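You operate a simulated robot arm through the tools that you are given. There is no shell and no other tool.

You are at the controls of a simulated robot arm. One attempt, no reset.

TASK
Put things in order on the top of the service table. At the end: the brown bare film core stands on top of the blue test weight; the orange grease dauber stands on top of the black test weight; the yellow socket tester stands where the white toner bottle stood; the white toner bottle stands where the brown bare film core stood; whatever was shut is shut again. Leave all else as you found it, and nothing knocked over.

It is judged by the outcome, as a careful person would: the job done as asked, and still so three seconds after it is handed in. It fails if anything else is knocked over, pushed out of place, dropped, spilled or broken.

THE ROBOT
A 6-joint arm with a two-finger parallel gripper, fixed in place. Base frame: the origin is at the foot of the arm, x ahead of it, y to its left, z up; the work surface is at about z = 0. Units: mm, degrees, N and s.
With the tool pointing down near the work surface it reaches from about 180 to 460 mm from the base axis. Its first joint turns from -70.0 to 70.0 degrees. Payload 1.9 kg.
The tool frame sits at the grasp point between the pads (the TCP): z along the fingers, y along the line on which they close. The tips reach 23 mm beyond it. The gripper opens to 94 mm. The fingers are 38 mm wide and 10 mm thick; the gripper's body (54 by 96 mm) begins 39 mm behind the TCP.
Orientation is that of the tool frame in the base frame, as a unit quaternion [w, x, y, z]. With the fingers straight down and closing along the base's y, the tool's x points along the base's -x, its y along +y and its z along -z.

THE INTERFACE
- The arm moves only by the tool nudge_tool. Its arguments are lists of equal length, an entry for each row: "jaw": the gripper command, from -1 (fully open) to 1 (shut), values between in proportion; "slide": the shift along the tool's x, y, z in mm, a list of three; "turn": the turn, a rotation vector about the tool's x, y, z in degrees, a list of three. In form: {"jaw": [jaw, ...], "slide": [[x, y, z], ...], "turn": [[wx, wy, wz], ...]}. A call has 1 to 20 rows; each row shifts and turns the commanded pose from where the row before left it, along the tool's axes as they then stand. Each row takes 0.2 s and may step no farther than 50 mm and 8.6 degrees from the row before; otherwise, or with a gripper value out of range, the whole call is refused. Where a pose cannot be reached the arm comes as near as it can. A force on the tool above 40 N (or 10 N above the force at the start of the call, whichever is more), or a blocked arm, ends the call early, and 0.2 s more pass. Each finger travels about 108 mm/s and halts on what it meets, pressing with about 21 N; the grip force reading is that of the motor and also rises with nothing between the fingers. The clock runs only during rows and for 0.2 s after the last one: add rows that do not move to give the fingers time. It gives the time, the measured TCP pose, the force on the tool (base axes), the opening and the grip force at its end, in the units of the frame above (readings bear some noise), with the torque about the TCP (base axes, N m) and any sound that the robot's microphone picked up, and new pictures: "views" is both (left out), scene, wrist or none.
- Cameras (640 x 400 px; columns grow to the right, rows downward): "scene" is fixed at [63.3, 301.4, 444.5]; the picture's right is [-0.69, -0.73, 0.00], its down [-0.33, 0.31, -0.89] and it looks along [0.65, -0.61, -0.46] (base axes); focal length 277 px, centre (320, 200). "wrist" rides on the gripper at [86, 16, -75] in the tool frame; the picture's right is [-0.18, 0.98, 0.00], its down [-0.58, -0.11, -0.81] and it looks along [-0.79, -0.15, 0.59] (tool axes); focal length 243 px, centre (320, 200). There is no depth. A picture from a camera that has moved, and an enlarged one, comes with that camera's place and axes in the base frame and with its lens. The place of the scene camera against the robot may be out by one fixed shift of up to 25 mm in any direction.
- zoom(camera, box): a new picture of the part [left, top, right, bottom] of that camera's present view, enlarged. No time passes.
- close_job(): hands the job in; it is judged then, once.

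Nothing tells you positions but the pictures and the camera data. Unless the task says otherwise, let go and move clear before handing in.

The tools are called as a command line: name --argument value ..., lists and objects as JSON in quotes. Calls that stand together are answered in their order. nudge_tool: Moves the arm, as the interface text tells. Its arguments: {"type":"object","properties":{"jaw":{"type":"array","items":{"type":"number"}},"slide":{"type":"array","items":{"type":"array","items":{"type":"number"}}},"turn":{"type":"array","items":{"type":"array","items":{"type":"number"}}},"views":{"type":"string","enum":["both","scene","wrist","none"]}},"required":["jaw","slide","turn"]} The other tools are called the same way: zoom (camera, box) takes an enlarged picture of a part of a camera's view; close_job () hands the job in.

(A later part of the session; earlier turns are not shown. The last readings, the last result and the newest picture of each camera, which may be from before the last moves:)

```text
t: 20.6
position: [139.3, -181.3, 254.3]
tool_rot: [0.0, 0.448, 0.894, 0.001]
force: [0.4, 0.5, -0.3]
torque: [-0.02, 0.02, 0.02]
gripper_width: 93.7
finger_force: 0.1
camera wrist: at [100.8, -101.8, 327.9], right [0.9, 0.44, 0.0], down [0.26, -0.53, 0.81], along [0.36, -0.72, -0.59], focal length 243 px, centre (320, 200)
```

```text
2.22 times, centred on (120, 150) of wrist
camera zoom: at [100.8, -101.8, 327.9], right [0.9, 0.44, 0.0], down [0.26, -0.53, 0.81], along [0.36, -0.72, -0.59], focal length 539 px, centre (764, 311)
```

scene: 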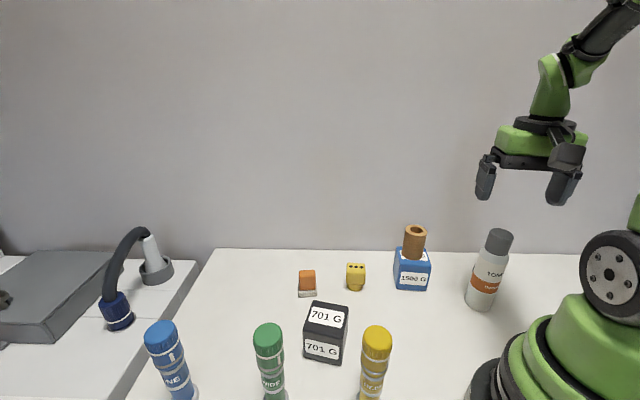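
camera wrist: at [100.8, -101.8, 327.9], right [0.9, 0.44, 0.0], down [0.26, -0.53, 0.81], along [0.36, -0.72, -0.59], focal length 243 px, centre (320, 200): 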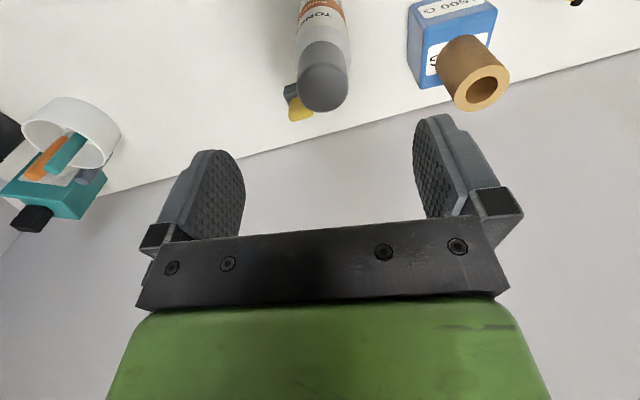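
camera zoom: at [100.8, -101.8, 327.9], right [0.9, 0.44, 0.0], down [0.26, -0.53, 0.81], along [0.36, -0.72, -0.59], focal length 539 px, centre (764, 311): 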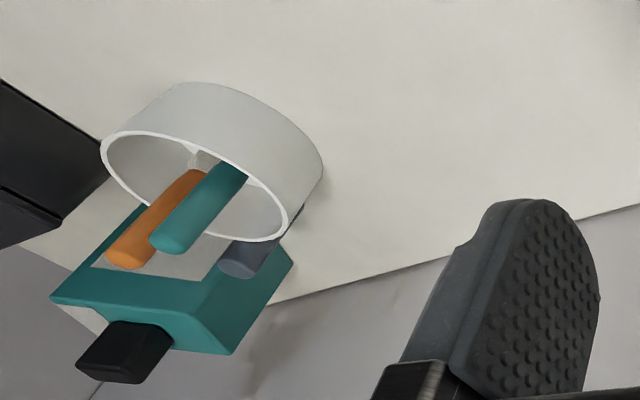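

The cap is about 36 mm in diameter (z ≈ 130–167), and the body is about 45 mm. I'll grip the cap squarely at TCP z ≈ 155 so the gripper body clears its top, correcting about 2 mm sideways and 2.5 mm forward.

nudge_tool --jaw '[-0.5, -0.5, -0.5, -0.5, -0.5, -0.5, -0.5]' --slide '[[-2.5, 1.8, 15], [0, 0, 20], [0, 0, 20], [0, 0, 20], [0, 0, 15], [0, 0, 9], [0, 0, 0]]' --turn '[[0, 0, 0], [0, 0, 0], [0, 0, 0], [0, 0, 0], [0, 0, 0], [0, 0, 0], [0, 0, 0]]' --views "both"

zoom --camera "scene" --box '[430, 200, 558, 280]'

zoom --camera "wrist" --box '[200, 60, 440, 210]'

```text
t: 22.2
position: [142.0, -181.8, 155.7]
tool_rot: [0.001, 0.447, 0.895, 0.001]
force: [-0.5, 1.5, 0.2]
torque: [-0.01, -0.02, 0.0]
gripper_width: 70.6
finger_force: 0.0
camera wrist: at [104.4, -102.7, 229.0], right [0.9, 0.44, 0.0], down [0.26, -0.53, 0.81], along [0.36, -0.72, -0.59], focal length 243 px, centre (320, 200)
```

scene: 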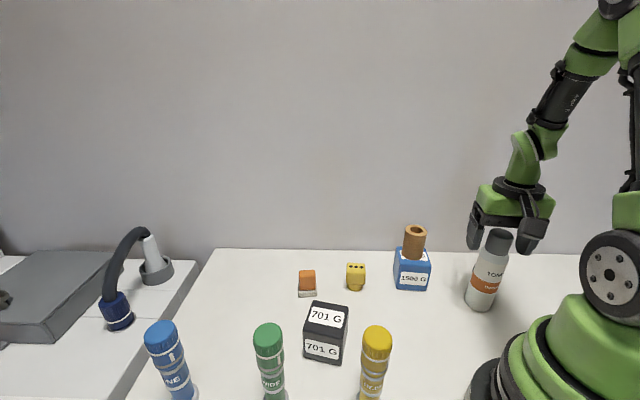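
wrist: 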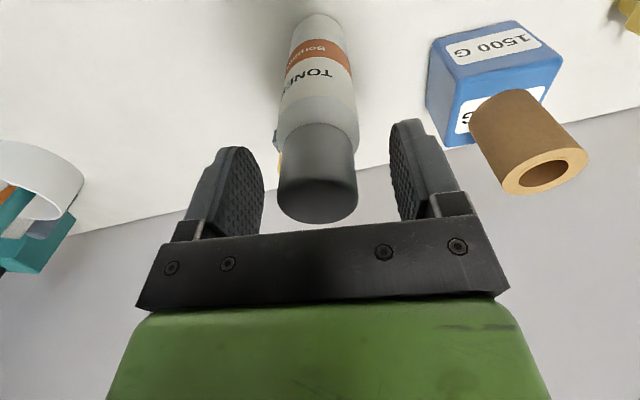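

```text
5.00 times, centred on (494, 240) of scene
camera zoom: at [63.3, 301.4, 444.5], right [-0.69, -0.73, 0.0], down [-0.33, 0.31, -0.89], along [0.65, -0.61, -0.46], focal length 1384 px, centre (-550, 0)
```

zoom: 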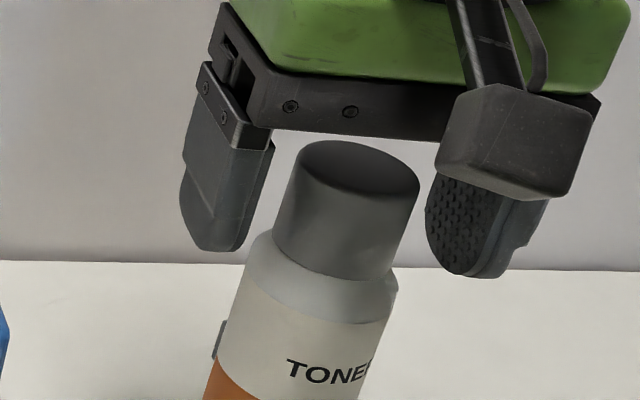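

```text
2.67 times, centred on (320, 135) of wrist
camera zoom: at [104.4, -102.7, 229.0], right [0.9, 0.44, 0.0], down [0.26, -0.53, 0.81], along [0.36, -0.72, -0.59], focal length 647 px, centre (320, 373)
```

zoom: 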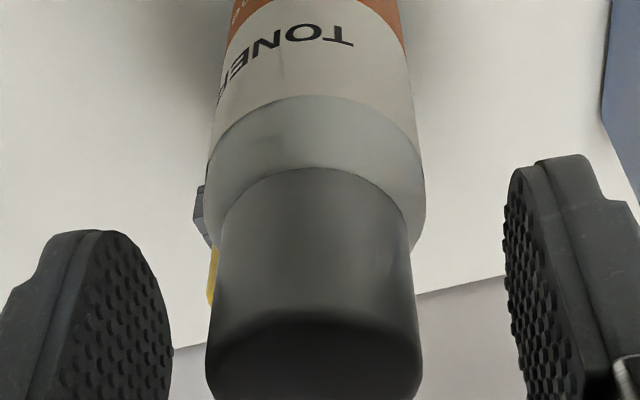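

The cap is centred between the pads to within about 1 mm, and the toner's spot works out at about (142, -184). I'll close gently in steps.

nudge_tool --jaw '[-0.1, 0.08, 0.14, 0.2, 0.26, 0.32, 1, 1, 1]' --slide '[[0, -0.7, 0], [0, 0, 0], [0, 0, 0], [0, 0, 0], [0, 0, 0], [0, 0, 0], [0, 0, 0], [0, 0, 0], [0, 0, 0]]' --turn '[[0, 0, 0], [0, 0, 0], [0, 0, 0], [0, 0, 0], [0, 0, 0], [0, 0, 0], [0, 0, 0], [0, 0, 0], [0, 0, 0]]' --views "both"

zoom --camera "wrist" --box '[240, 0, 400, 100]'

```text
t: 24.2
position: [141.5, -183.4, 155.5]
tool_rot: [0.001, 0.447, 0.895, 0.0]
force: [-0.9, -0.3, 1.2]
torque: [-0.09, 0.04, 0.01]
gripper_width: 36.0
finger_force: 20.7
camera wrist: at [103.8, -103.2, 229.4], right [0.9, 0.44, 0.0], down [0.26, -0.53, 0.81], along [0.36, -0.72, -0.59], focal length 243 px, centre (320, 200)
```

scene: 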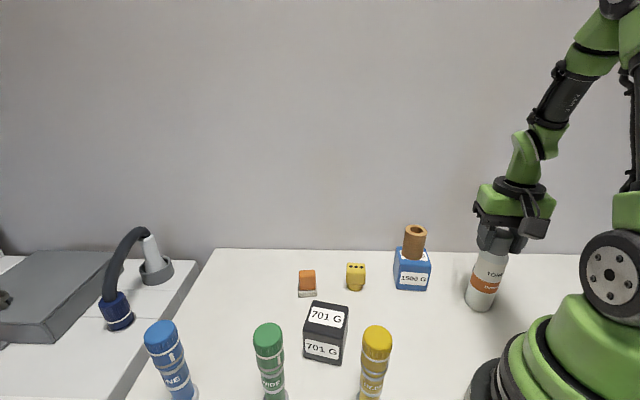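
wrist: 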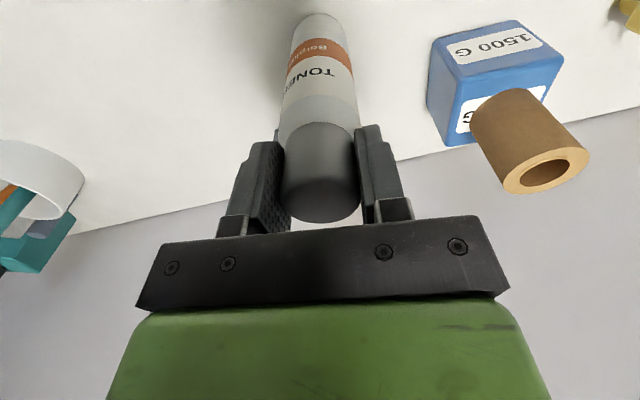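

```text
4.00 times, centred on (320, 50) of wrist
camera zoom: at [103.8, -103.2, 229.4], right [0.9, 0.44, 0.0], down [0.26, -0.53, 0.81], along [0.36, -0.72, -0.59], focal length 970 px, centre (320, 800)
```

zoom: 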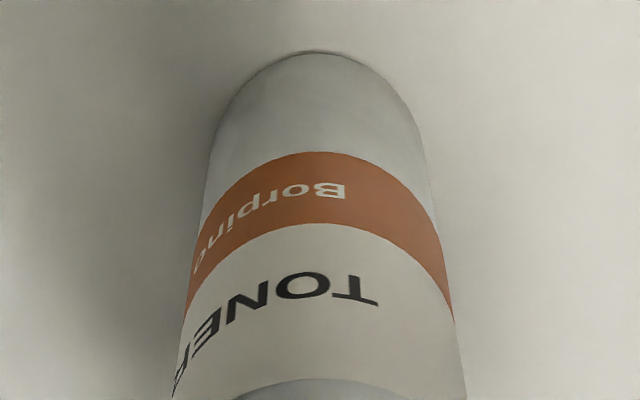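

The cap is gripped firmly at 36 mm. I'll do a careful test lift and check that the whole bottle comes up.

nudge_tool --jaw '[1, 1, 1, 1, 1]' --slide '[[0, 0, -3], [0, 0, -5], [0, 0, -8], [0, 0, -10], [0, 0, 0]]' --turn '[[0, 0, 0], [0, 0, 0], [0, 0, 0], [0, 0, 0], [0, 0, 0]]' --views "both"

zoom --camera "scene" --box '[430, 215, 558, 315]'

```text
t: 25.4
position: [141.5, -181.6, 181.3]
tool_rot: [0.001, 0.447, 0.895, 0.001]
force: [-0.7, 0.7, -1.0]
torque: [0.01, 0.01, 0.0]
gripper_width: 36.2
finger_force: 21.0
camera wrist: at [103.6, -102.7, 255.6], right [0.9, 0.44, 0.0], down [0.26, -0.53, 0.81], along [0.36, -0.72, -0.59], focal length 243 px, centre (320, 200)
```

scene: 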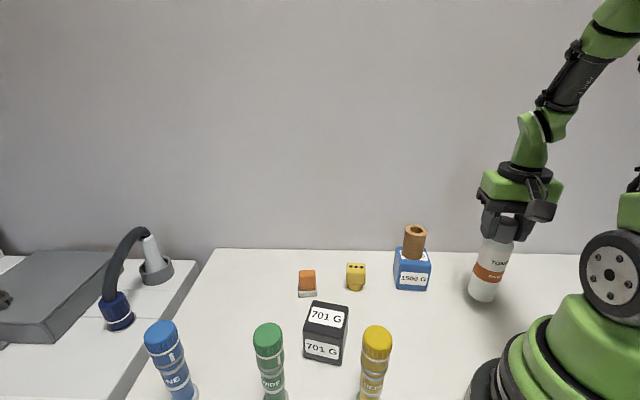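
wrist: 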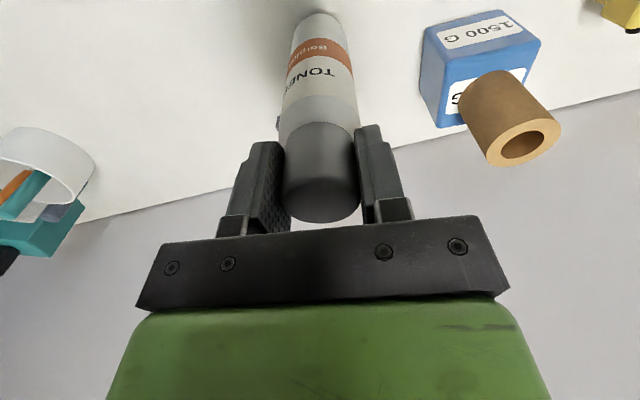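

```text
4.00 times, centred on (494, 265) of scene
camera zoom: at [63.3, 301.4, 444.5], right [-0.69, -0.73, 0.0], down [-0.33, 0.31, -0.89], along [0.65, -0.61, -0.46], focal length 1107 px, centre (-376, -60)
```

zoom: 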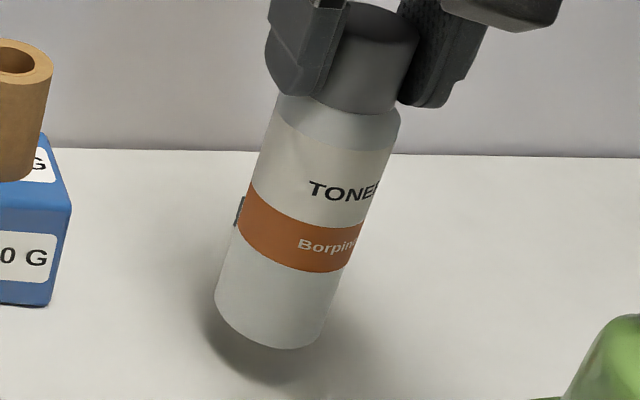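

The whole bottle came up with the cap. I'll lift it further and carry it to the core's former spot, passing over the black weight.

nudge_tool --jaw '[1, 1, 1, 1]' --slide '[[0, 0, -18], [0, 0, -22], [0, 0, -22], [0, 0, -15]]' --turn '[[0, 0, 0], [0, 0, 0], [0, 0, 0], [0, 0, 0]]' --views "none"

nudge_tool --jaw '[1, 1, 1, 1, 1, 1, 1, 1, 1, 1, 1, 1, 1, 1, 1, 1, 1, 1, 1, 1]' --slide '[[3.5, 9.37, 0], [4.92, 17.32, 0], [5.05, 25.51, 0], [2.97, 25.83, 0], [0.86, 25.99, 0], [-1.25, 25.97, 0], [-3.35, 25.78, 0], [-5.43, 25.43, 0], [-7.47, 24.9, 0], [-9.47, 24.22, 0], [-11.4, 23.37, 0], [-13.25, 22.37, 0], [-15.02, 21.22, 0], [-16.69, 19.93, 0], [-18.26, 18.51, 0], [-19.7, 16.97, 0], [-21.01, 15.32, 0], [-20.47, 12.52, 0], [-15.17, 7.67, 0], [-9.08, 3.69, 0]]' --turn '[[0, 0, -4.65], [0, 0, -4.65], [0, 0, -4.65], [0, 0, -4.65], [0, 0, -4.65], [0, 0, -4.65], [0, 0, -4.65], [0, 0, -4.65], [0, 0, -4.65], [0, 0, -4.65], [0, 0, -4.65], [0, 0, -4.65], [0, 0, -4.65], [0, 0, -4.65], [0, 0, -4.65], [0, 0, -4.65], [0, 0, -4.65], [0, 0, -4.65], [0, 0, -4.65], [0, 0, -4.65]]' --views "both"

```text
t: 26.4
position: [141.1, -183.7, 259.1]
tool_rot: [0.0, 0.447, 0.895, 0.001]
force: [0.2, 0.5, -2.0]
torque: [0.0, -0.01, -0.01]
gripper_width: 36.0
finger_force: 20.9
```

```text
t: 30.6
position: [384.0, 210.7, 256.8]
tool_rot: [0.0, -0.342, 0.94, 0.0]
force: [0.5, 0.4, -2.3]
torque: [0.02, 0.01, 0.0]
gripper_width: 36.1
finger_force: 21.0
out of reach, approached as far as the arm can: row 20
camera wrist: at [309.7, 169.2, 329.0], right [-0.49, 0.87, 0.0], down [0.52, 0.29, 0.81], along [0.7, 0.4, -0.59], focal length 243 px, centre (320, 200)
```

scene: 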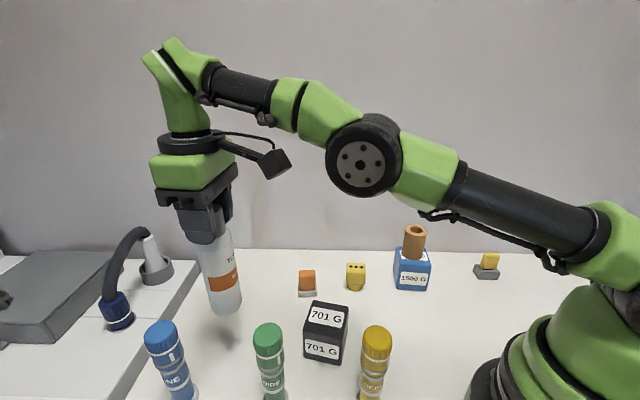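
wrist: 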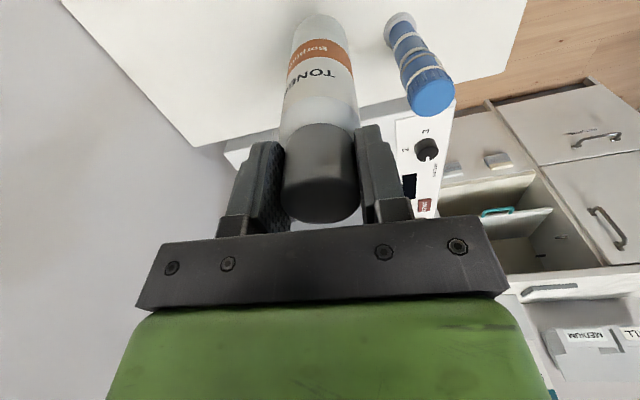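

I reached the arm's limit at that height, about 10 mm short. I'll descend partway and read the pose.

nudge_tool --jaw '[1, 1, 1, 1]' --slide '[[0, 0, 15], [0, 0, 20], [0, 0, 20], [0, 0, 0]]' --turn '[[0, 0, 0], [0, 0, 0], [0, 0, 0], [0, 0, 0]]' --views "both"

```text
t: 31.6
position: [385.6, 210.5, 199.0]
tool_rot: [0.0, -0.342, 0.94, 0.001]
force: [0.3, -0.8, -1.6]
torque: [-0.01, 0.0, -0.01]
gripper_width: 36.3
finger_force: 21.0
camera wrist: at [309.5, 169.1, 273.6], right [-0.49, 0.87, 0.0], down [0.52, 0.29, 0.81], along [0.7, 0.39, -0.59], focal length 243 px, centre (320, 200)
```

scene: 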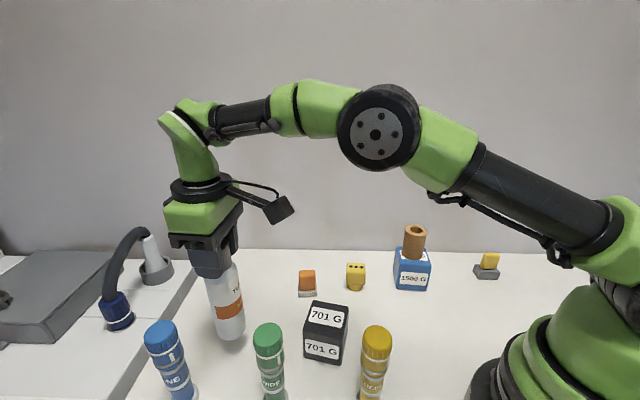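
wrist: 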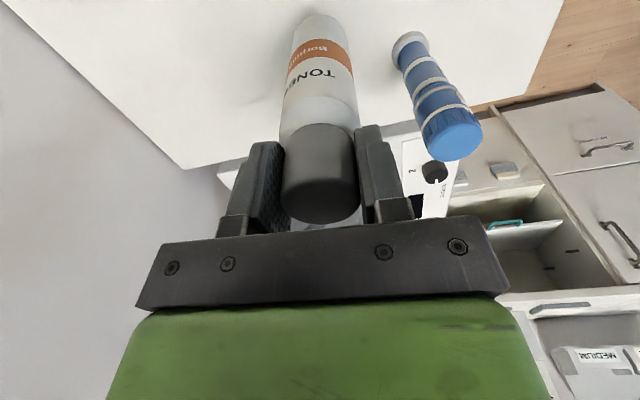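

nudge_tool --jaw '[1, 1, 1]' --slide '[[-7.7, -5.4, 10], [0, 0, 10], [0, 0, 0]]' --turn '[[0, 0, 0], [0, 0, 0], [0, 0, 0]]' --views "none"

nudge_tool --jaw '[1]' --slide '[[0, 0, 0]]' --turn '[[0, 0, 0]]' --views "none"

nudge_tool --jaw '[1]' --slide '[[0, 0, 0]]' --turn '[[0, 0, 0]]' --views "both"

zoom --camera "scene" --box '[160, 280, 320, 380]'

zoom --camera "wrist" --box '[240, 0, 400, 100]'

```text
t: 32.4
position: [394.0, 211.2, 181.2]
tool_rot: [0.001, -0.34, 0.94, 0.0]
force: [0.3, 0.1, -2.3]
torque: [-0.01, 0.0, -0.02]
gripper_width: 36.1
finger_force: 20.8
```

```text
t: 32.8
position: [393.9, 212.0, 180.8]
tool_rot: [0.001, -0.342, 0.94, 0.0]
force: [0.6, 0.3, -1.7]
torque: [0.02, -0.02, 0.03]
gripper_width: 36.2
finger_force: 21.1
```

```text
t: 33.2
position: [394.9, 212.5, 181.0]
tool_rot: [0.001, -0.342, 0.94, 0.0]
force: [0.5, 0.2, -1.7]
torque: [0.01, -0.02, 0.03]
gripper_width: 36.1
finger_force: 20.8
camera wrist: at [318.8, 169.8, 254.2], right [-0.49, 0.87, 0.0], down [0.52, 0.29, 0.81], along [0.7, 0.39, -0.59], focal length 243 px, centre (320, 200)
```

scene: 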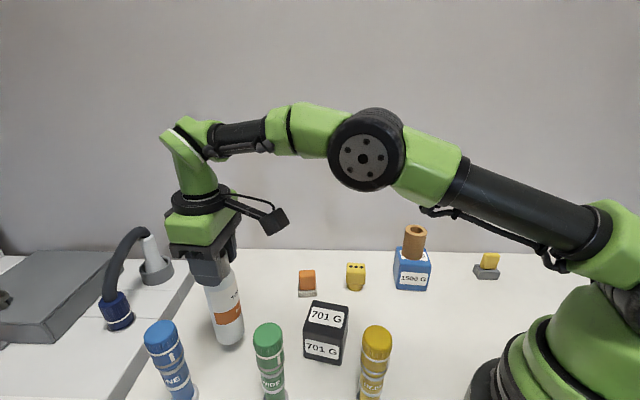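
wrist: 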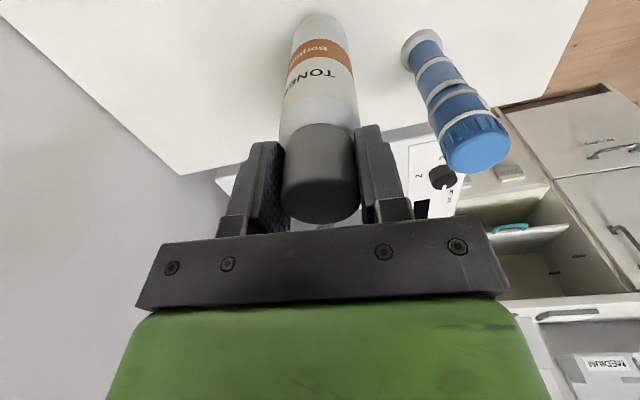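

```text
4.00 times, centred on (240, 330) of scene
camera zoom: at [63.3, 301.4, 444.5], right [-0.69, -0.73, 0.0], down [-0.33, 0.31, -0.89], along [0.65, -0.61, -0.46], focal length 1107 px, centre (640, -320)
```

zoom: 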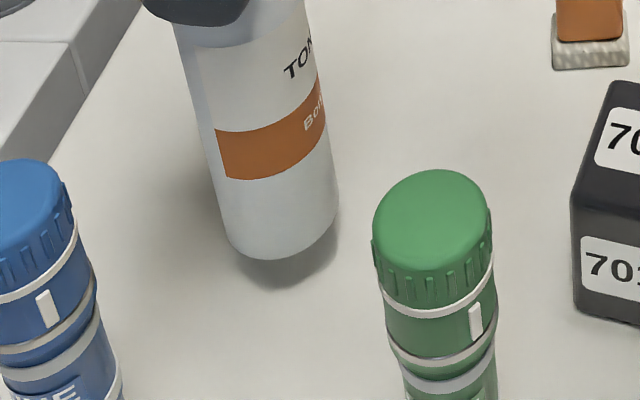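

```text
4.00 times, centred on (320, 50) of wrist
camera zoom: at [318.8, 169.8, 254.2], right [-0.49, 0.87, 0.0], down [0.52, 0.29, 0.81], along [0.7, 0.39, -0.59], focal length 970 px, centre (320, 800)
```

zoom: 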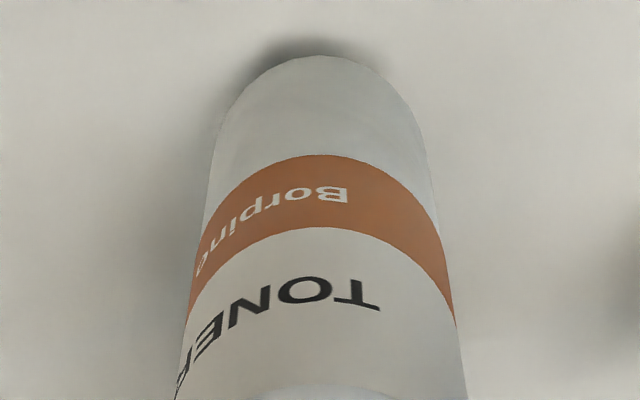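

The bottle is steady over (394, 212). I'll lower it close to the table, then in 1 mm steps until it touches.

nudge_tool --jaw '[1, 1, 1, 1, 1]' --slide '[[0, 0, 8], [0, 0, 8], [0, 0, 5], [0, 0, 2], [0, 0, 0]]' --turn '[[0, 0, 0], [0, 0, 0], [0, 0, 0], [0, 0, 0], [0, 0, 0]]' --views "none"

zoom --camera "scene" --box '[160, 280, 320, 380]'

nudge_tool --jaw '[1, 1]' --slide '[[0, 0, 1], [0, 0, 0]]' --turn '[[0, 0, 0], [0, 0, 0]]' --views "none"

```text
t: 34.4
position: [394.4, 212.5, 157.3]
tool_rot: [0.001, -0.341, 0.94, 0.0]
force: [0.8, 1.0, -1.1]
torque: [-0.02, 0.0, -0.02]
gripper_width: 36.1
finger_force: 20.8
```

```text
4.00 times, centred on (240, 330) of scene
camera zoom: at [63.3, 301.4, 444.5], right [-0.69, -0.73, 0.0], down [-0.33, 0.31, -0.89], along [0.65, -0.61, -0.46], focal length 1107 px, centre (640, -320)
```

zoom: 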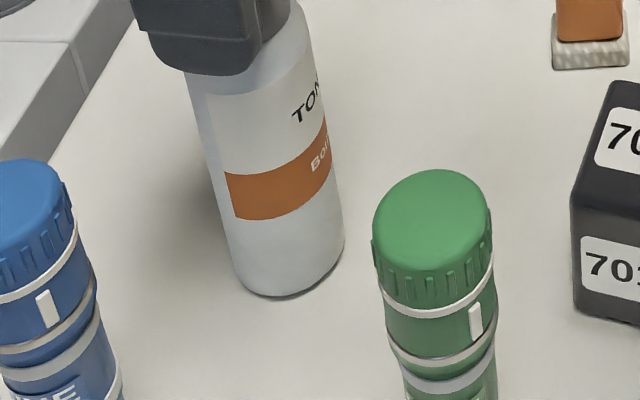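

```text
t: 35.0
position: [394.1, 212.1, 156.1]
tool_rot: [0.001, -0.342, 0.94, 0.0]
force: [0.9, -0.6, -1.2]
torque: [-0.02, 0.02, 0.02]
gripper_width: 36.3
finger_force: 21.1
```

nudge_tool --jaw '[1, 1]' --slide '[[0, 0, 1], [0, 0, 0]]' --turn '[[0, 0, 0], [0, 0, 0]]' --views "none"

```text
t: 35.6
position: [395.5, 212.8, 155.4]
tool_rot: [0.001, -0.341, 0.94, 0.001]
force: [-0.3, 0.8, -1.3]
torque: [0.01, -0.01, 0.0]
gripper_width: 36.0
finger_force: 20.4
```

nudge_tool --jaw '[1, 1]' --slide '[[0, 0, 0.7], [0, 0, 0]]' --turn '[[0, 0, 0], [0, 0, 0]]' --views "none"

```text
t: 36.2
position: [393.4, 212.3, 155.6]
tool_rot: [0.001, -0.341, 0.94, 0.0]
force: [-1.1, -1.0, 3.5]
torque: [-0.12, 0.1, 0.03]
gripper_width: 36.2
finger_force: 21.2
```

The base touched the table at 3.5 N. I'll release slowly.

nudge_tool --jaw '[0.2, 0.15, 0.1, 0.05, -0.05, -0.2, -0.3, -0.3]' --slide '[[0, 0, 0], [0, 0, 0], [0, 0, 0], [0, 0, 0], [0, 0, 0], [0, 0, 0], [0, 0, 0], [0, 0, 0]]' --turn '[[0, 0, 0], [0, 0, 0], [0, 0, 0], [0, 0, 0], [0, 0, 0], [0, 0, 0], [0, 0, 0], [0, 0, 0]]' --views "both"

zoom --camera "scene" --box '[160, 240, 320, 380]'

```text
t: 38.0
position: [394.3, 211.2, 154.3]
tool_rot: [0.001, -0.342, 0.94, 0.001]
force: [0.4, -0.2, -0.3]
torque: [0.0, -0.02, -0.03]
gripper_width: 61.1
finger_force: 0.1
camera wrist: at [319.0, 170.1, 228.8], right [-0.49, 0.87, 0.0], down [0.52, 0.29, 0.81], along [0.7, 0.39, -0.59], focal length 243 px, centre (320, 200)
```

scene: 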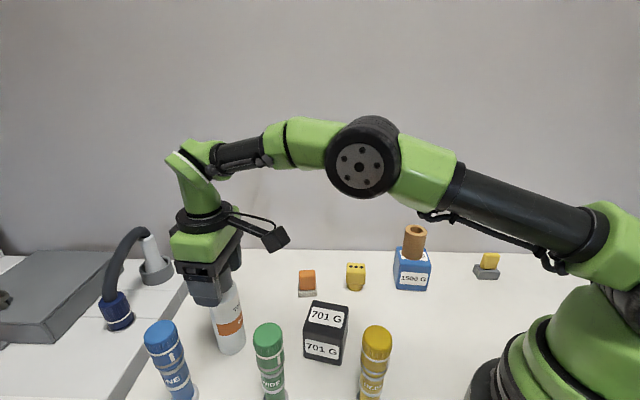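
wrist: 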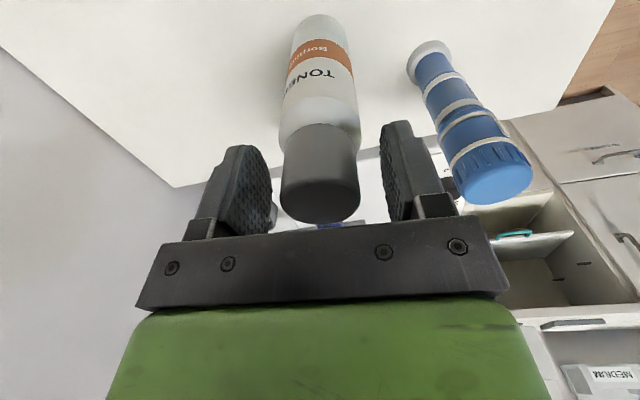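

```text
2.86 times, centred on (240, 310) of scene
camera zoom: at [63.3, 301.4, 444.5], right [-0.69, -0.73, 0.0], down [-0.33, 0.31, -0.89], along [0.65, -0.61, -0.46], focal length 791 px, centre (549, -114)
```

zoom: 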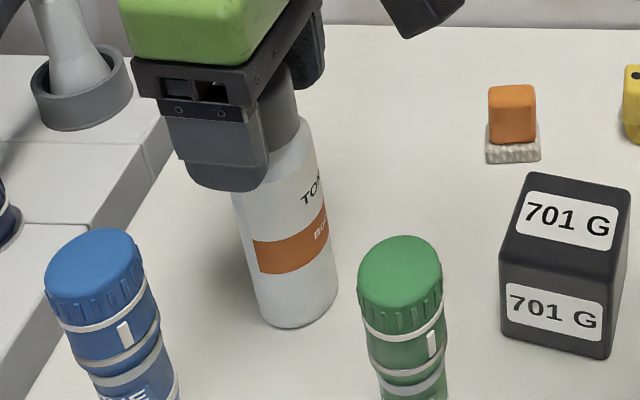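

The toner bottle stands on the core's spot. I'll rise clear of it and move to look at the dauber from above.

nudge_tool --jaw '[-0.4, -0.4, -0.4, -0.4, -0.4]' --slide '[[0, 0, -6], [0, 0, -12], [0, 0, -16], [0, 0, -16], [0, 0, 0]]' --turn '[[0, 0, 0], [0, 0, 0], [0, 0, 0], [0, 0, 0], [0, 0, 0]]' --views "scene"

nudge_tool --jaw '[-0.4, -0.4, -0.4, -0.4, -1, -1, -1, -1, -1]' --slide '[[19.91, -11.31, 0], [19.02, -12.76, 0], [18.02, -14.13, 0], [16.92, -15.43, 0], [15.73, -16.64, 0], [14.46, -17.76, 0], [13.1, -18.78, 0], [11.67, -19.7, 0], [0, 0, 0]]' --turn '[[0, 0, 4.25], [0, 0, 4.25], [0, 0, 4.25], [0, 0, 4.25], [0, 0, 4.25], [0, 0, 4.25], [0, 0, 4.25], [0, 0, 4.25], [0, 0, 0]]' --views "both"

zoom --camera "wrist" --box '[250, 40, 410, 140]'

```text
t: 39.2
position: [393.9, 210.9, 206.2]
tool_rot: [0.001, -0.341, 0.94, 0.0]
force: [0.4, -0.7, 0.2]
torque: [0.0, 0.0, 0.01]
gripper_width: 65.9
finger_force: 0.0
```

scene: 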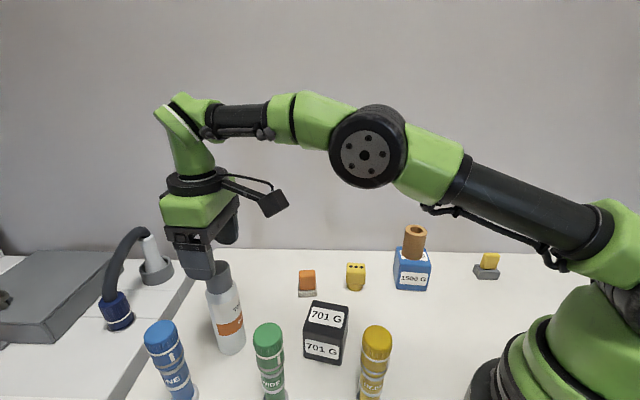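

```text
t: 41.2
position: [329.6, 40.9, 204.3]
tool_rot: [0.001, -0.051, 0.999, 0.002]
force: [1.2, -0.1, 0.4]
torque: [0.01, 0.0, 0.01]
gripper_width: 93.8
finger_force: 0.0
camera wrist: at [243.5, 48.2, 278.1], right [0.08, 1.0, 0.0], down [0.59, -0.05, 0.81], along [0.8, -0.07, -0.59], focal length 243 px, centre (320, 200)
```

scene: 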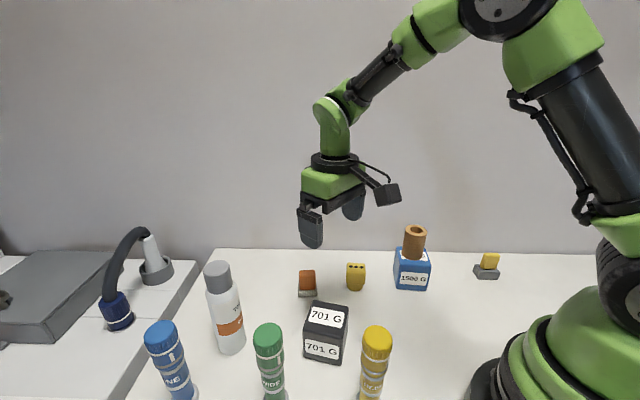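
wrist: 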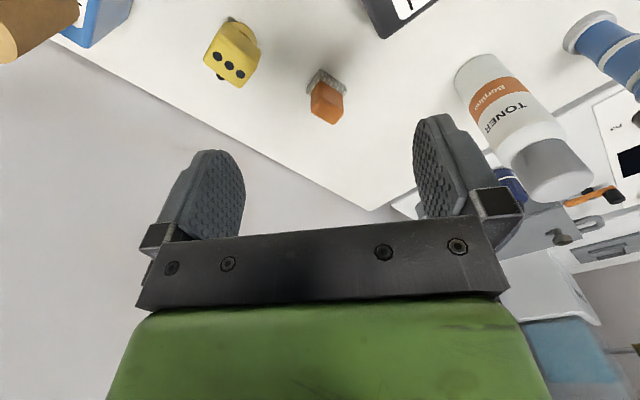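

```text
4.00 times, centred on (330, 90) of wrist
camera zoom: at [243.5, 48.2, 278.1], right [0.08, 1.0, 0.0], down [0.59, -0.05, 0.81], along [0.8, -0.07, -0.59], focal length 970 px, centre (280, 640)
```

zoom: 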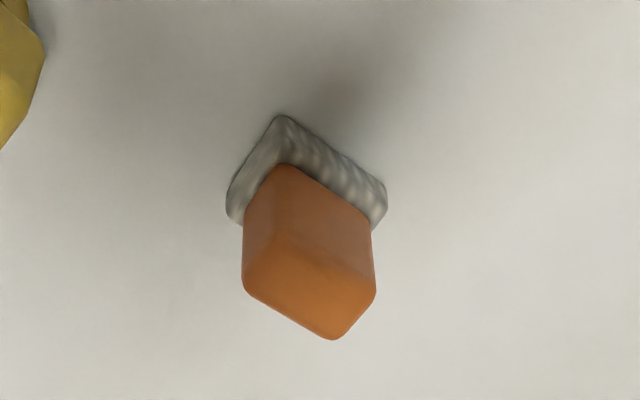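

The dauber is centred at (400, 42.5), about 45 mm tall. Its orange handle is roughly 32×19 mm with the long axis at about 52°, on a wider grey base. I'll move over it with yaw 52° so the fingers close across the handle's thin side.

nudge_tool --jaw '[-1, -1, -1, -0.2, -0.2, -0.2, -0.2, -0.2, -0.2, -0.2]' --slide '[[-23.5, -1.93, 18], [-23.5, -1.93, 18], [-23.6, -1.94, 18], [0, 0, 0], [0, 0, 0], [0, 0, 0], [0, 0, 0], [0, 0, 0], [0, 0, 0], [0, 0, 0]]' --turn '[[0, 0, 0], [0, 0, 0], [0, 0, 0], [0, 0, -7.67], [0, 0, -7.67], [0, 0, -7.67], [0, 0, -7.67], [0, 0, -7.67], [0, 0, -7.67], [0, 0, 0]]' --views "both"

zoom --camera "wrist" --box '[256, 20, 384, 100]'

```text
t: 43.4
position: [401.0, 43.1, 151.3]
tool_rot: [0.001, -0.438, 0.899, 0.001]
force: [-0.3, 0.1, 0.4]
torque: [0.01, -0.01, 0.01]
gripper_width: 56.4
finger_force: 0.0
camera wrist: at [336.3, -14.9, 224.5], right [-0.66, 0.75, 0.0], down [0.44, 0.39, 0.81], along [0.61, 0.53, -0.59], focal length 243 px, centre (320, 200)
```

scene: 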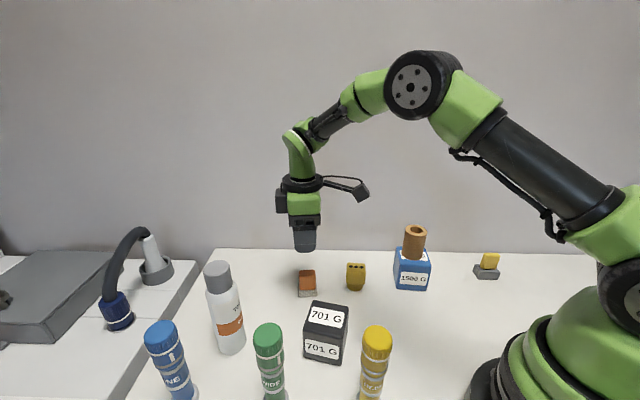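
wrist: 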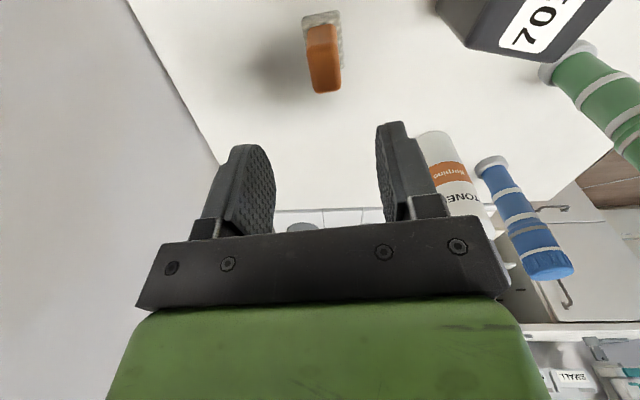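

```text
5.00 times, centred on (320, 60) of wrist
camera zoom: at [336.3, -14.9, 224.5], right [-0.66, 0.75, 0.0], down [0.44, 0.39, 0.81], along [0.61, 0.53, -0.59], focal length 1213 px, centre (320, 900)
```

zoom: 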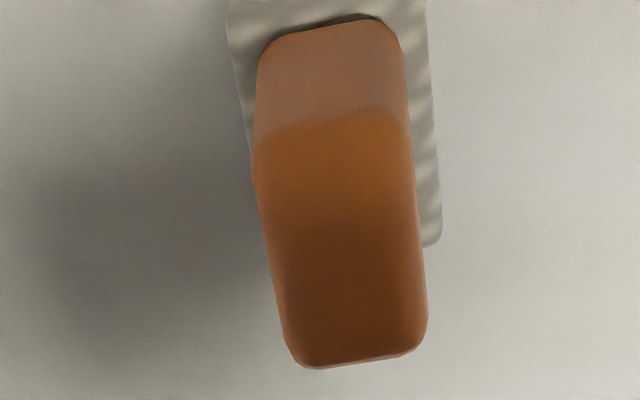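

The dauber is about 3.5 mm to tool +y and about 2.5° rotated from the gripper. I'll correct both, lower to just above it, and re-check.

nudge_tool --jaw '[-0.2, -0.2, -0.2, -0.2, -0.2]' --slide '[[0, 3.4, 15], [0, 0, 20], [0, 0, 20], [0, 0, 15], [0, 0, 0]]' --turn '[[0, 0, 2.5], [0, 0, 0], [0, 0, 0], [0, 0, 0], [0, 0, 0]]' --views "both"

zoom --camera "wrist" --box '[240, 70, 400, 170]'

zoom --camera "scene" --box '[250, 230, 378, 310]'

```text
t: 44.6
position: [397.6, 44.7, 81.6]
tool_rot: [0.0, -0.418, 0.908, 0.0]
force: [-0.5, -0.7, -0.8]
torque: [0.01, -0.02, -0.02]
gripper_width: 56.5
finger_force: 0.1
camera wrist: at [330.7, -10.0, 154.4], right [-0.63, 0.78, 0.0], down [0.46, 0.37, 0.81], along [0.63, 0.51, -0.59], focal length 243 px, centre (320, 200)
```

scene: 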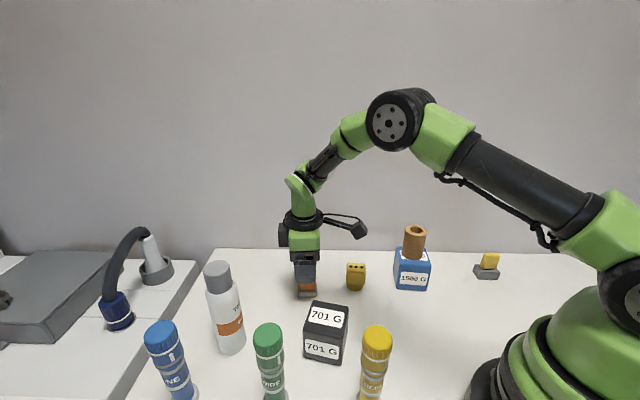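
wrist: 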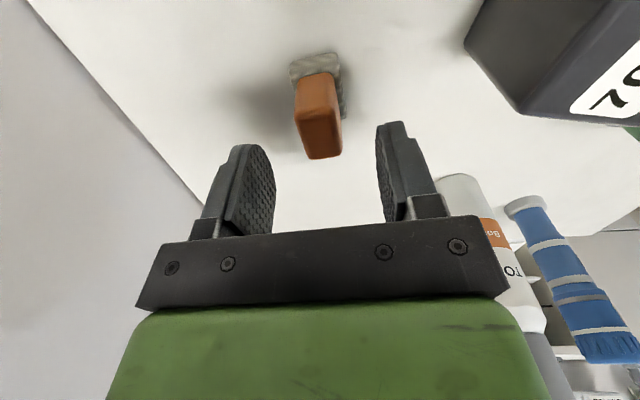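

```text
4.00 times, centred on (320, 120) of wrist
camera zoom: at [330.7, -10.0, 154.4], right [-0.63, 0.78, 0.0], down [0.46, 0.37, 0.81], along [0.63, 0.51, -0.59], focal length 970 px, centre (320, 520)
```

zoom: 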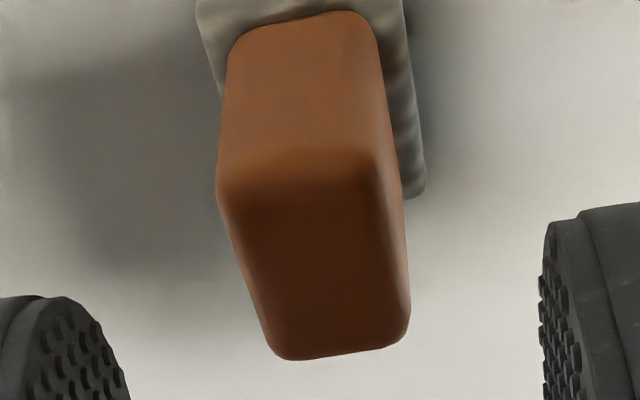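

```text
5.00 times, centred on (314, 270) of scene
camera zoom: at [63.3, 301.4, 444.5], right [-0.69, -0.73, 0.0], down [-0.33, 0.31, -0.89], along [0.65, -0.61, -0.46], focal length 1384 px, centre (350, -150)
```

zoom: 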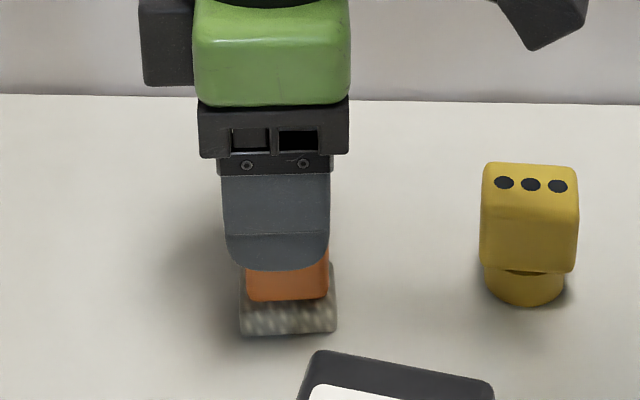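

Aligned to within about 1.5 mm. I'll descend to z ≈ 41, which puts the tips just above the grey base, and close on the orange handle.

nudge_tool --jaw '[-0.2, -0.2, -0.2, -0.2]' --slide '[[-1.5, 0.3, 15], [0, 0, 15], [0, 0, 10.5], [0, 0, 0]]' --turn '[[0, 0, 0], [0, 0, 0], [0, 0, 0], [0, 0, 0]]' --views "both"

zoom --camera "wrist" --box '[240, 90, 400, 240]'

zoom --camera "scene" --box '[266, 250, 362, 310]'

```text
t: 45.6
position: [398.6, 45.3, 40.7]
tool_rot: [0.002, -0.418, 0.909, 0.001]
force: [0.3, 0.5, 0.3]
torque: [-0.01, 0.01, 0.05]
gripper_width: 56.4
finger_force: 0.0
camera wrist: at [331.7, -8.2, 113.8], right [-0.63, 0.78, 0.0], down [0.46, 0.37, 0.81], along [0.63, 0.51, -0.59], focal length 243 px, centre (320, 200)
```

scene: 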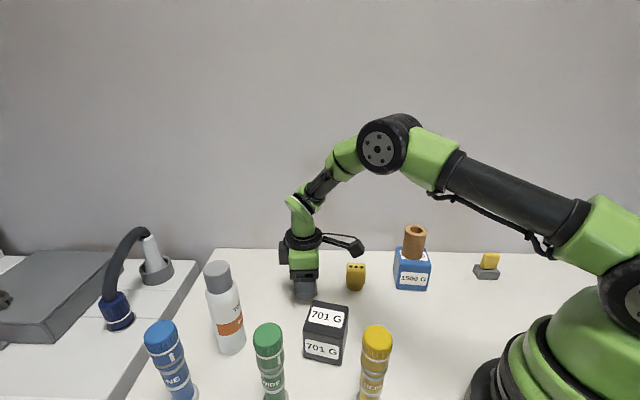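
wrist: 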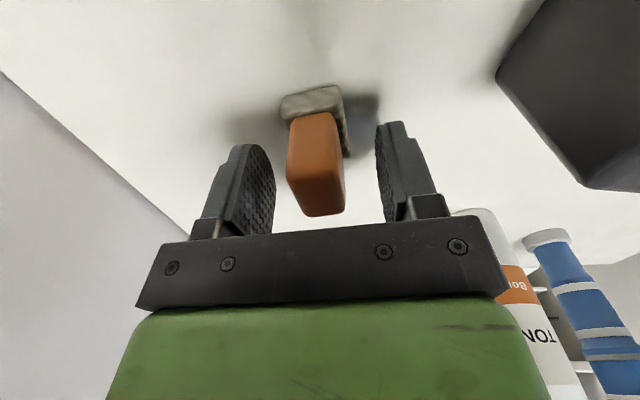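

```text
2.67 times, centred on (320, 165) of wrist
camera zoom: at [331.7, -8.2, 113.8], right [-0.63, 0.78, 0.0], down [0.46, 0.37, 0.81], along [0.63, 0.51, -0.59], focal length 647 px, centre (320, 293)
```

zoom: 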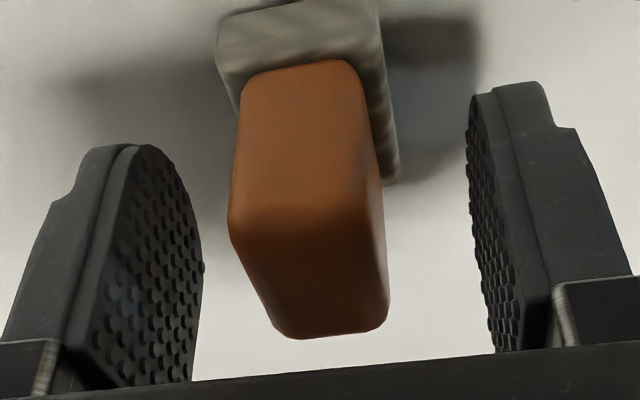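

```text
6.67 times, centred on (314, 280) of scene
camera zoom: at [63.3, 301.4, 444.5], right [-0.69, -0.73, 0.0], down [-0.33, 0.31, -0.89], along [0.65, -0.61, -0.46], focal length 1846 px, centre (360, -333)
```

zoom: 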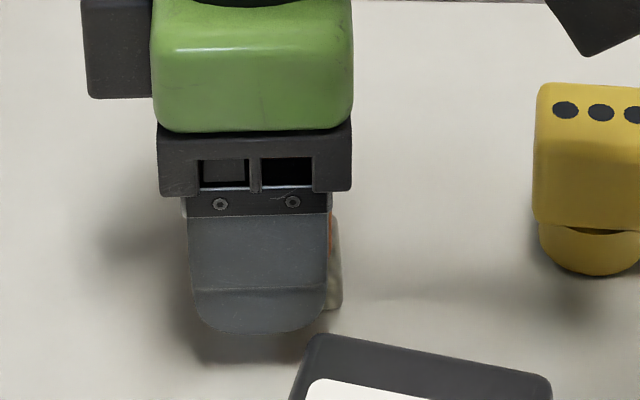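

nudge_tool --jaw '[0.2, 0.4, 0.48, 0.54, 0.6, 0.66, 1, 1, 1]' --slide '[[0, 0, 0], [0, 0, 0], [0, 0, 0], [0, 0, 0], [0, 0, 0], [0, 0, 0], [0, 0, 0], [0, 0, 0], [0, 0, 0]]' --turn '[[0, 0, 0], [0, 0, 0], [0, 0, 0], [0, 0, 0], [0, 0, 0], [0, 0, 0], [0, 0, 0], [0, 0, 0], [0, 0, 0]]' --views "wrist"

zoom --camera "wrist" --box '[240, 70, 400, 220]'

```text
t: 47.6
position: [398.6, 46.4, 40.5]
tool_rot: [0.001, -0.418, 0.908, 0.001]
force: [-0.3, -0.2, 0.1]
torque: [-0.02, 0.03, -0.01]
gripper_width: 21.5
finger_force: 21.4
camera wrist: at [331.7, -8.3, 114.0], right [-0.63, 0.78, 0.0], down [0.46, 0.37, 0.81], along [0.63, 0.51, -0.59], focal length 243 px, centre (320, 200)
```

wrist: 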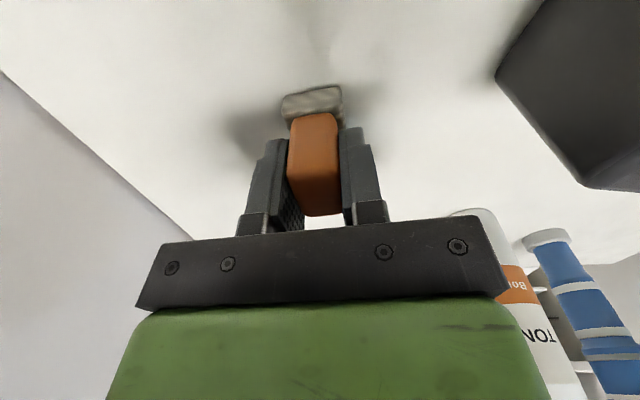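

```text
2.67 times, centred on (320, 145) of wrist
camera zoom: at [331.7, -8.3, 114.0], right [-0.63, 0.78, 0.0], down [0.46, 0.37, 0.81], along [0.63, 0.51, -0.59], focal length 647 px, centre (320, 347)
```

zoom: 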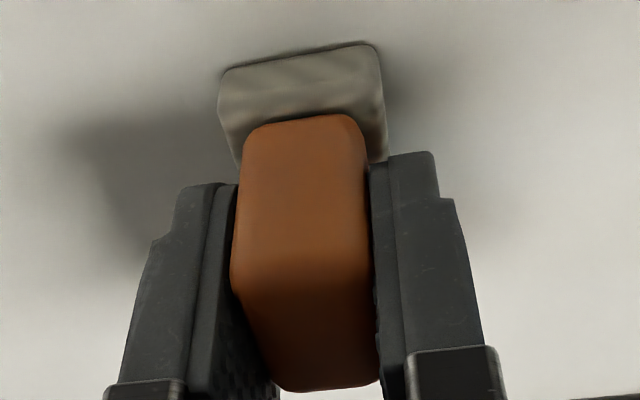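

The dauber handle is gripped at 21.5 mm. I'll lift it and carry it over the black weight, turning to match the weight's edges.

nudge_tool --jaw '[1, 1, 1, 1, 1, 1, 1]' --slide '[[0, 0, -5], [0, 0, -15], [0, 0, -22], [0, 0, -25], [0, 0, -25], [0, 0, -18], [0, 0, 0]]' --turn '[[0, 0, 0], [0, 0, 0], [0, 0, 0], [0, 0, 0], [0, 0, 0], [0, 0, 0], [0, 0, 0]]' --views "scene"

nudge_tool --jaw '[1, 1, 1, 1, 1, 1, 1]' --slide '[[5.45, 20.2, 0], [6.46, 19.9, 0], [7.46, 19.54, 0], [8.44, 19.14, 0], [9.4, 18.69, 0], [10.33, 18.19, 0], [0, 0, 0]]' --turn '[[0, 0, 2.9], [0, 0, 2.9], [0, 0, 2.9], [0, 0, 2.9], [0, 0, 2.9], [0, 0, 2.9], [0, 0, 0]]' --views "both"

zoom --camera "wrist" --box '[224, 0, 416, 120]'

zoom --camera "scene" --box '[260, 230, 420, 370]'

```text
t: 49.2
position: [399.3, 44.5, 149.7]
tool_rot: [0.001, -0.418, 0.909, 0.001]
force: [0.4, 0.1, -0.3]
torque: [0.0, -0.01, 0.0]
gripper_width: 21.4
finger_force: 20.5
```

scene: 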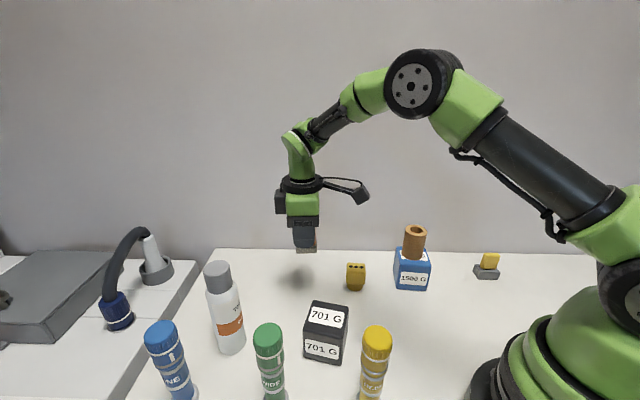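

```text
t: 50.8
position: [286.4, 100.5, 151.0]
tool_rot: [0.001, -0.274, 0.962, 0.0]
force: [0.3, -1.3, -0.3]
torque: [-0.02, -0.01, -0.02]
gripper_width: 22.0
finger_force: 21.5
camera wrist: at [205.3, 68.2, 224.4], right [-0.36, 0.93, 0.0], down [0.55, 0.21, 0.81], along [0.75, 0.29, -0.59], focal length 243 px, centre (320, 200)
```

scene: 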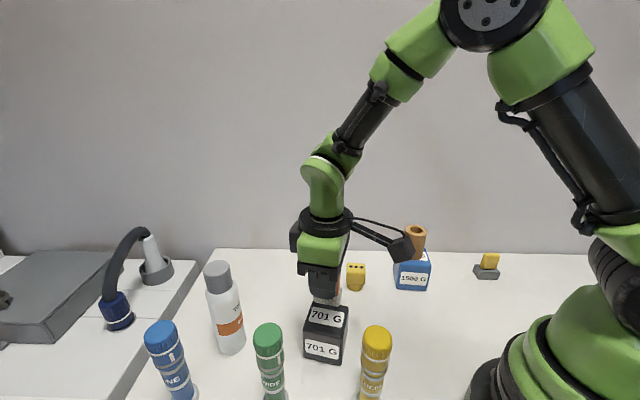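
wrist: 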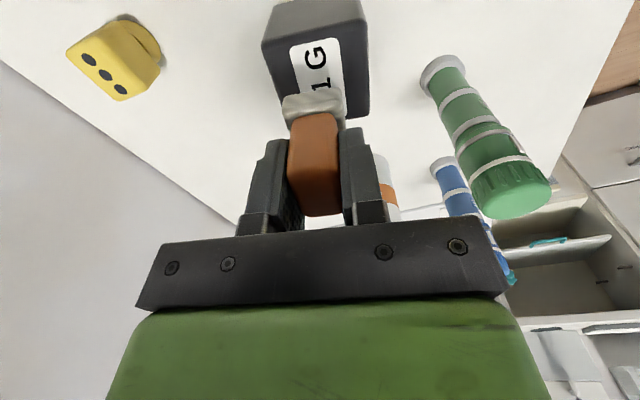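

```text
3.33 times, centred on (320, 60) of wrist
camera zoom: at [205.3, 68.2, 224.4], right [-0.36, 0.93, 0.0], down [0.55, 0.21, 0.81], along [0.75, 0.29, -0.59], focal length 809 px, centre (320, 667)
```

zoom: 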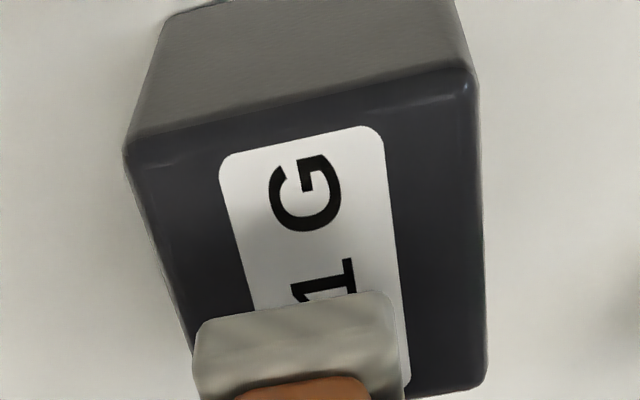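

```text
2.86 times, centred on (340, 300) of scene
camera zoom: at [63.2, 301.4, 444.5], right [-0.69, -0.73, 0.0], down [-0.33, 0.31, -0.89], along [0.65, -0.61, -0.46], focal length 791 px, centre (263, -86)
```

zoom: 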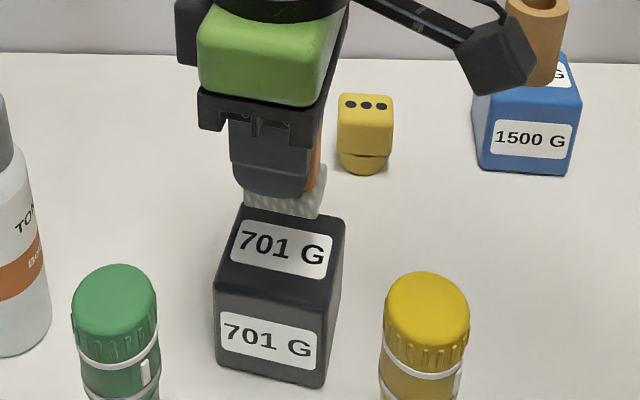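

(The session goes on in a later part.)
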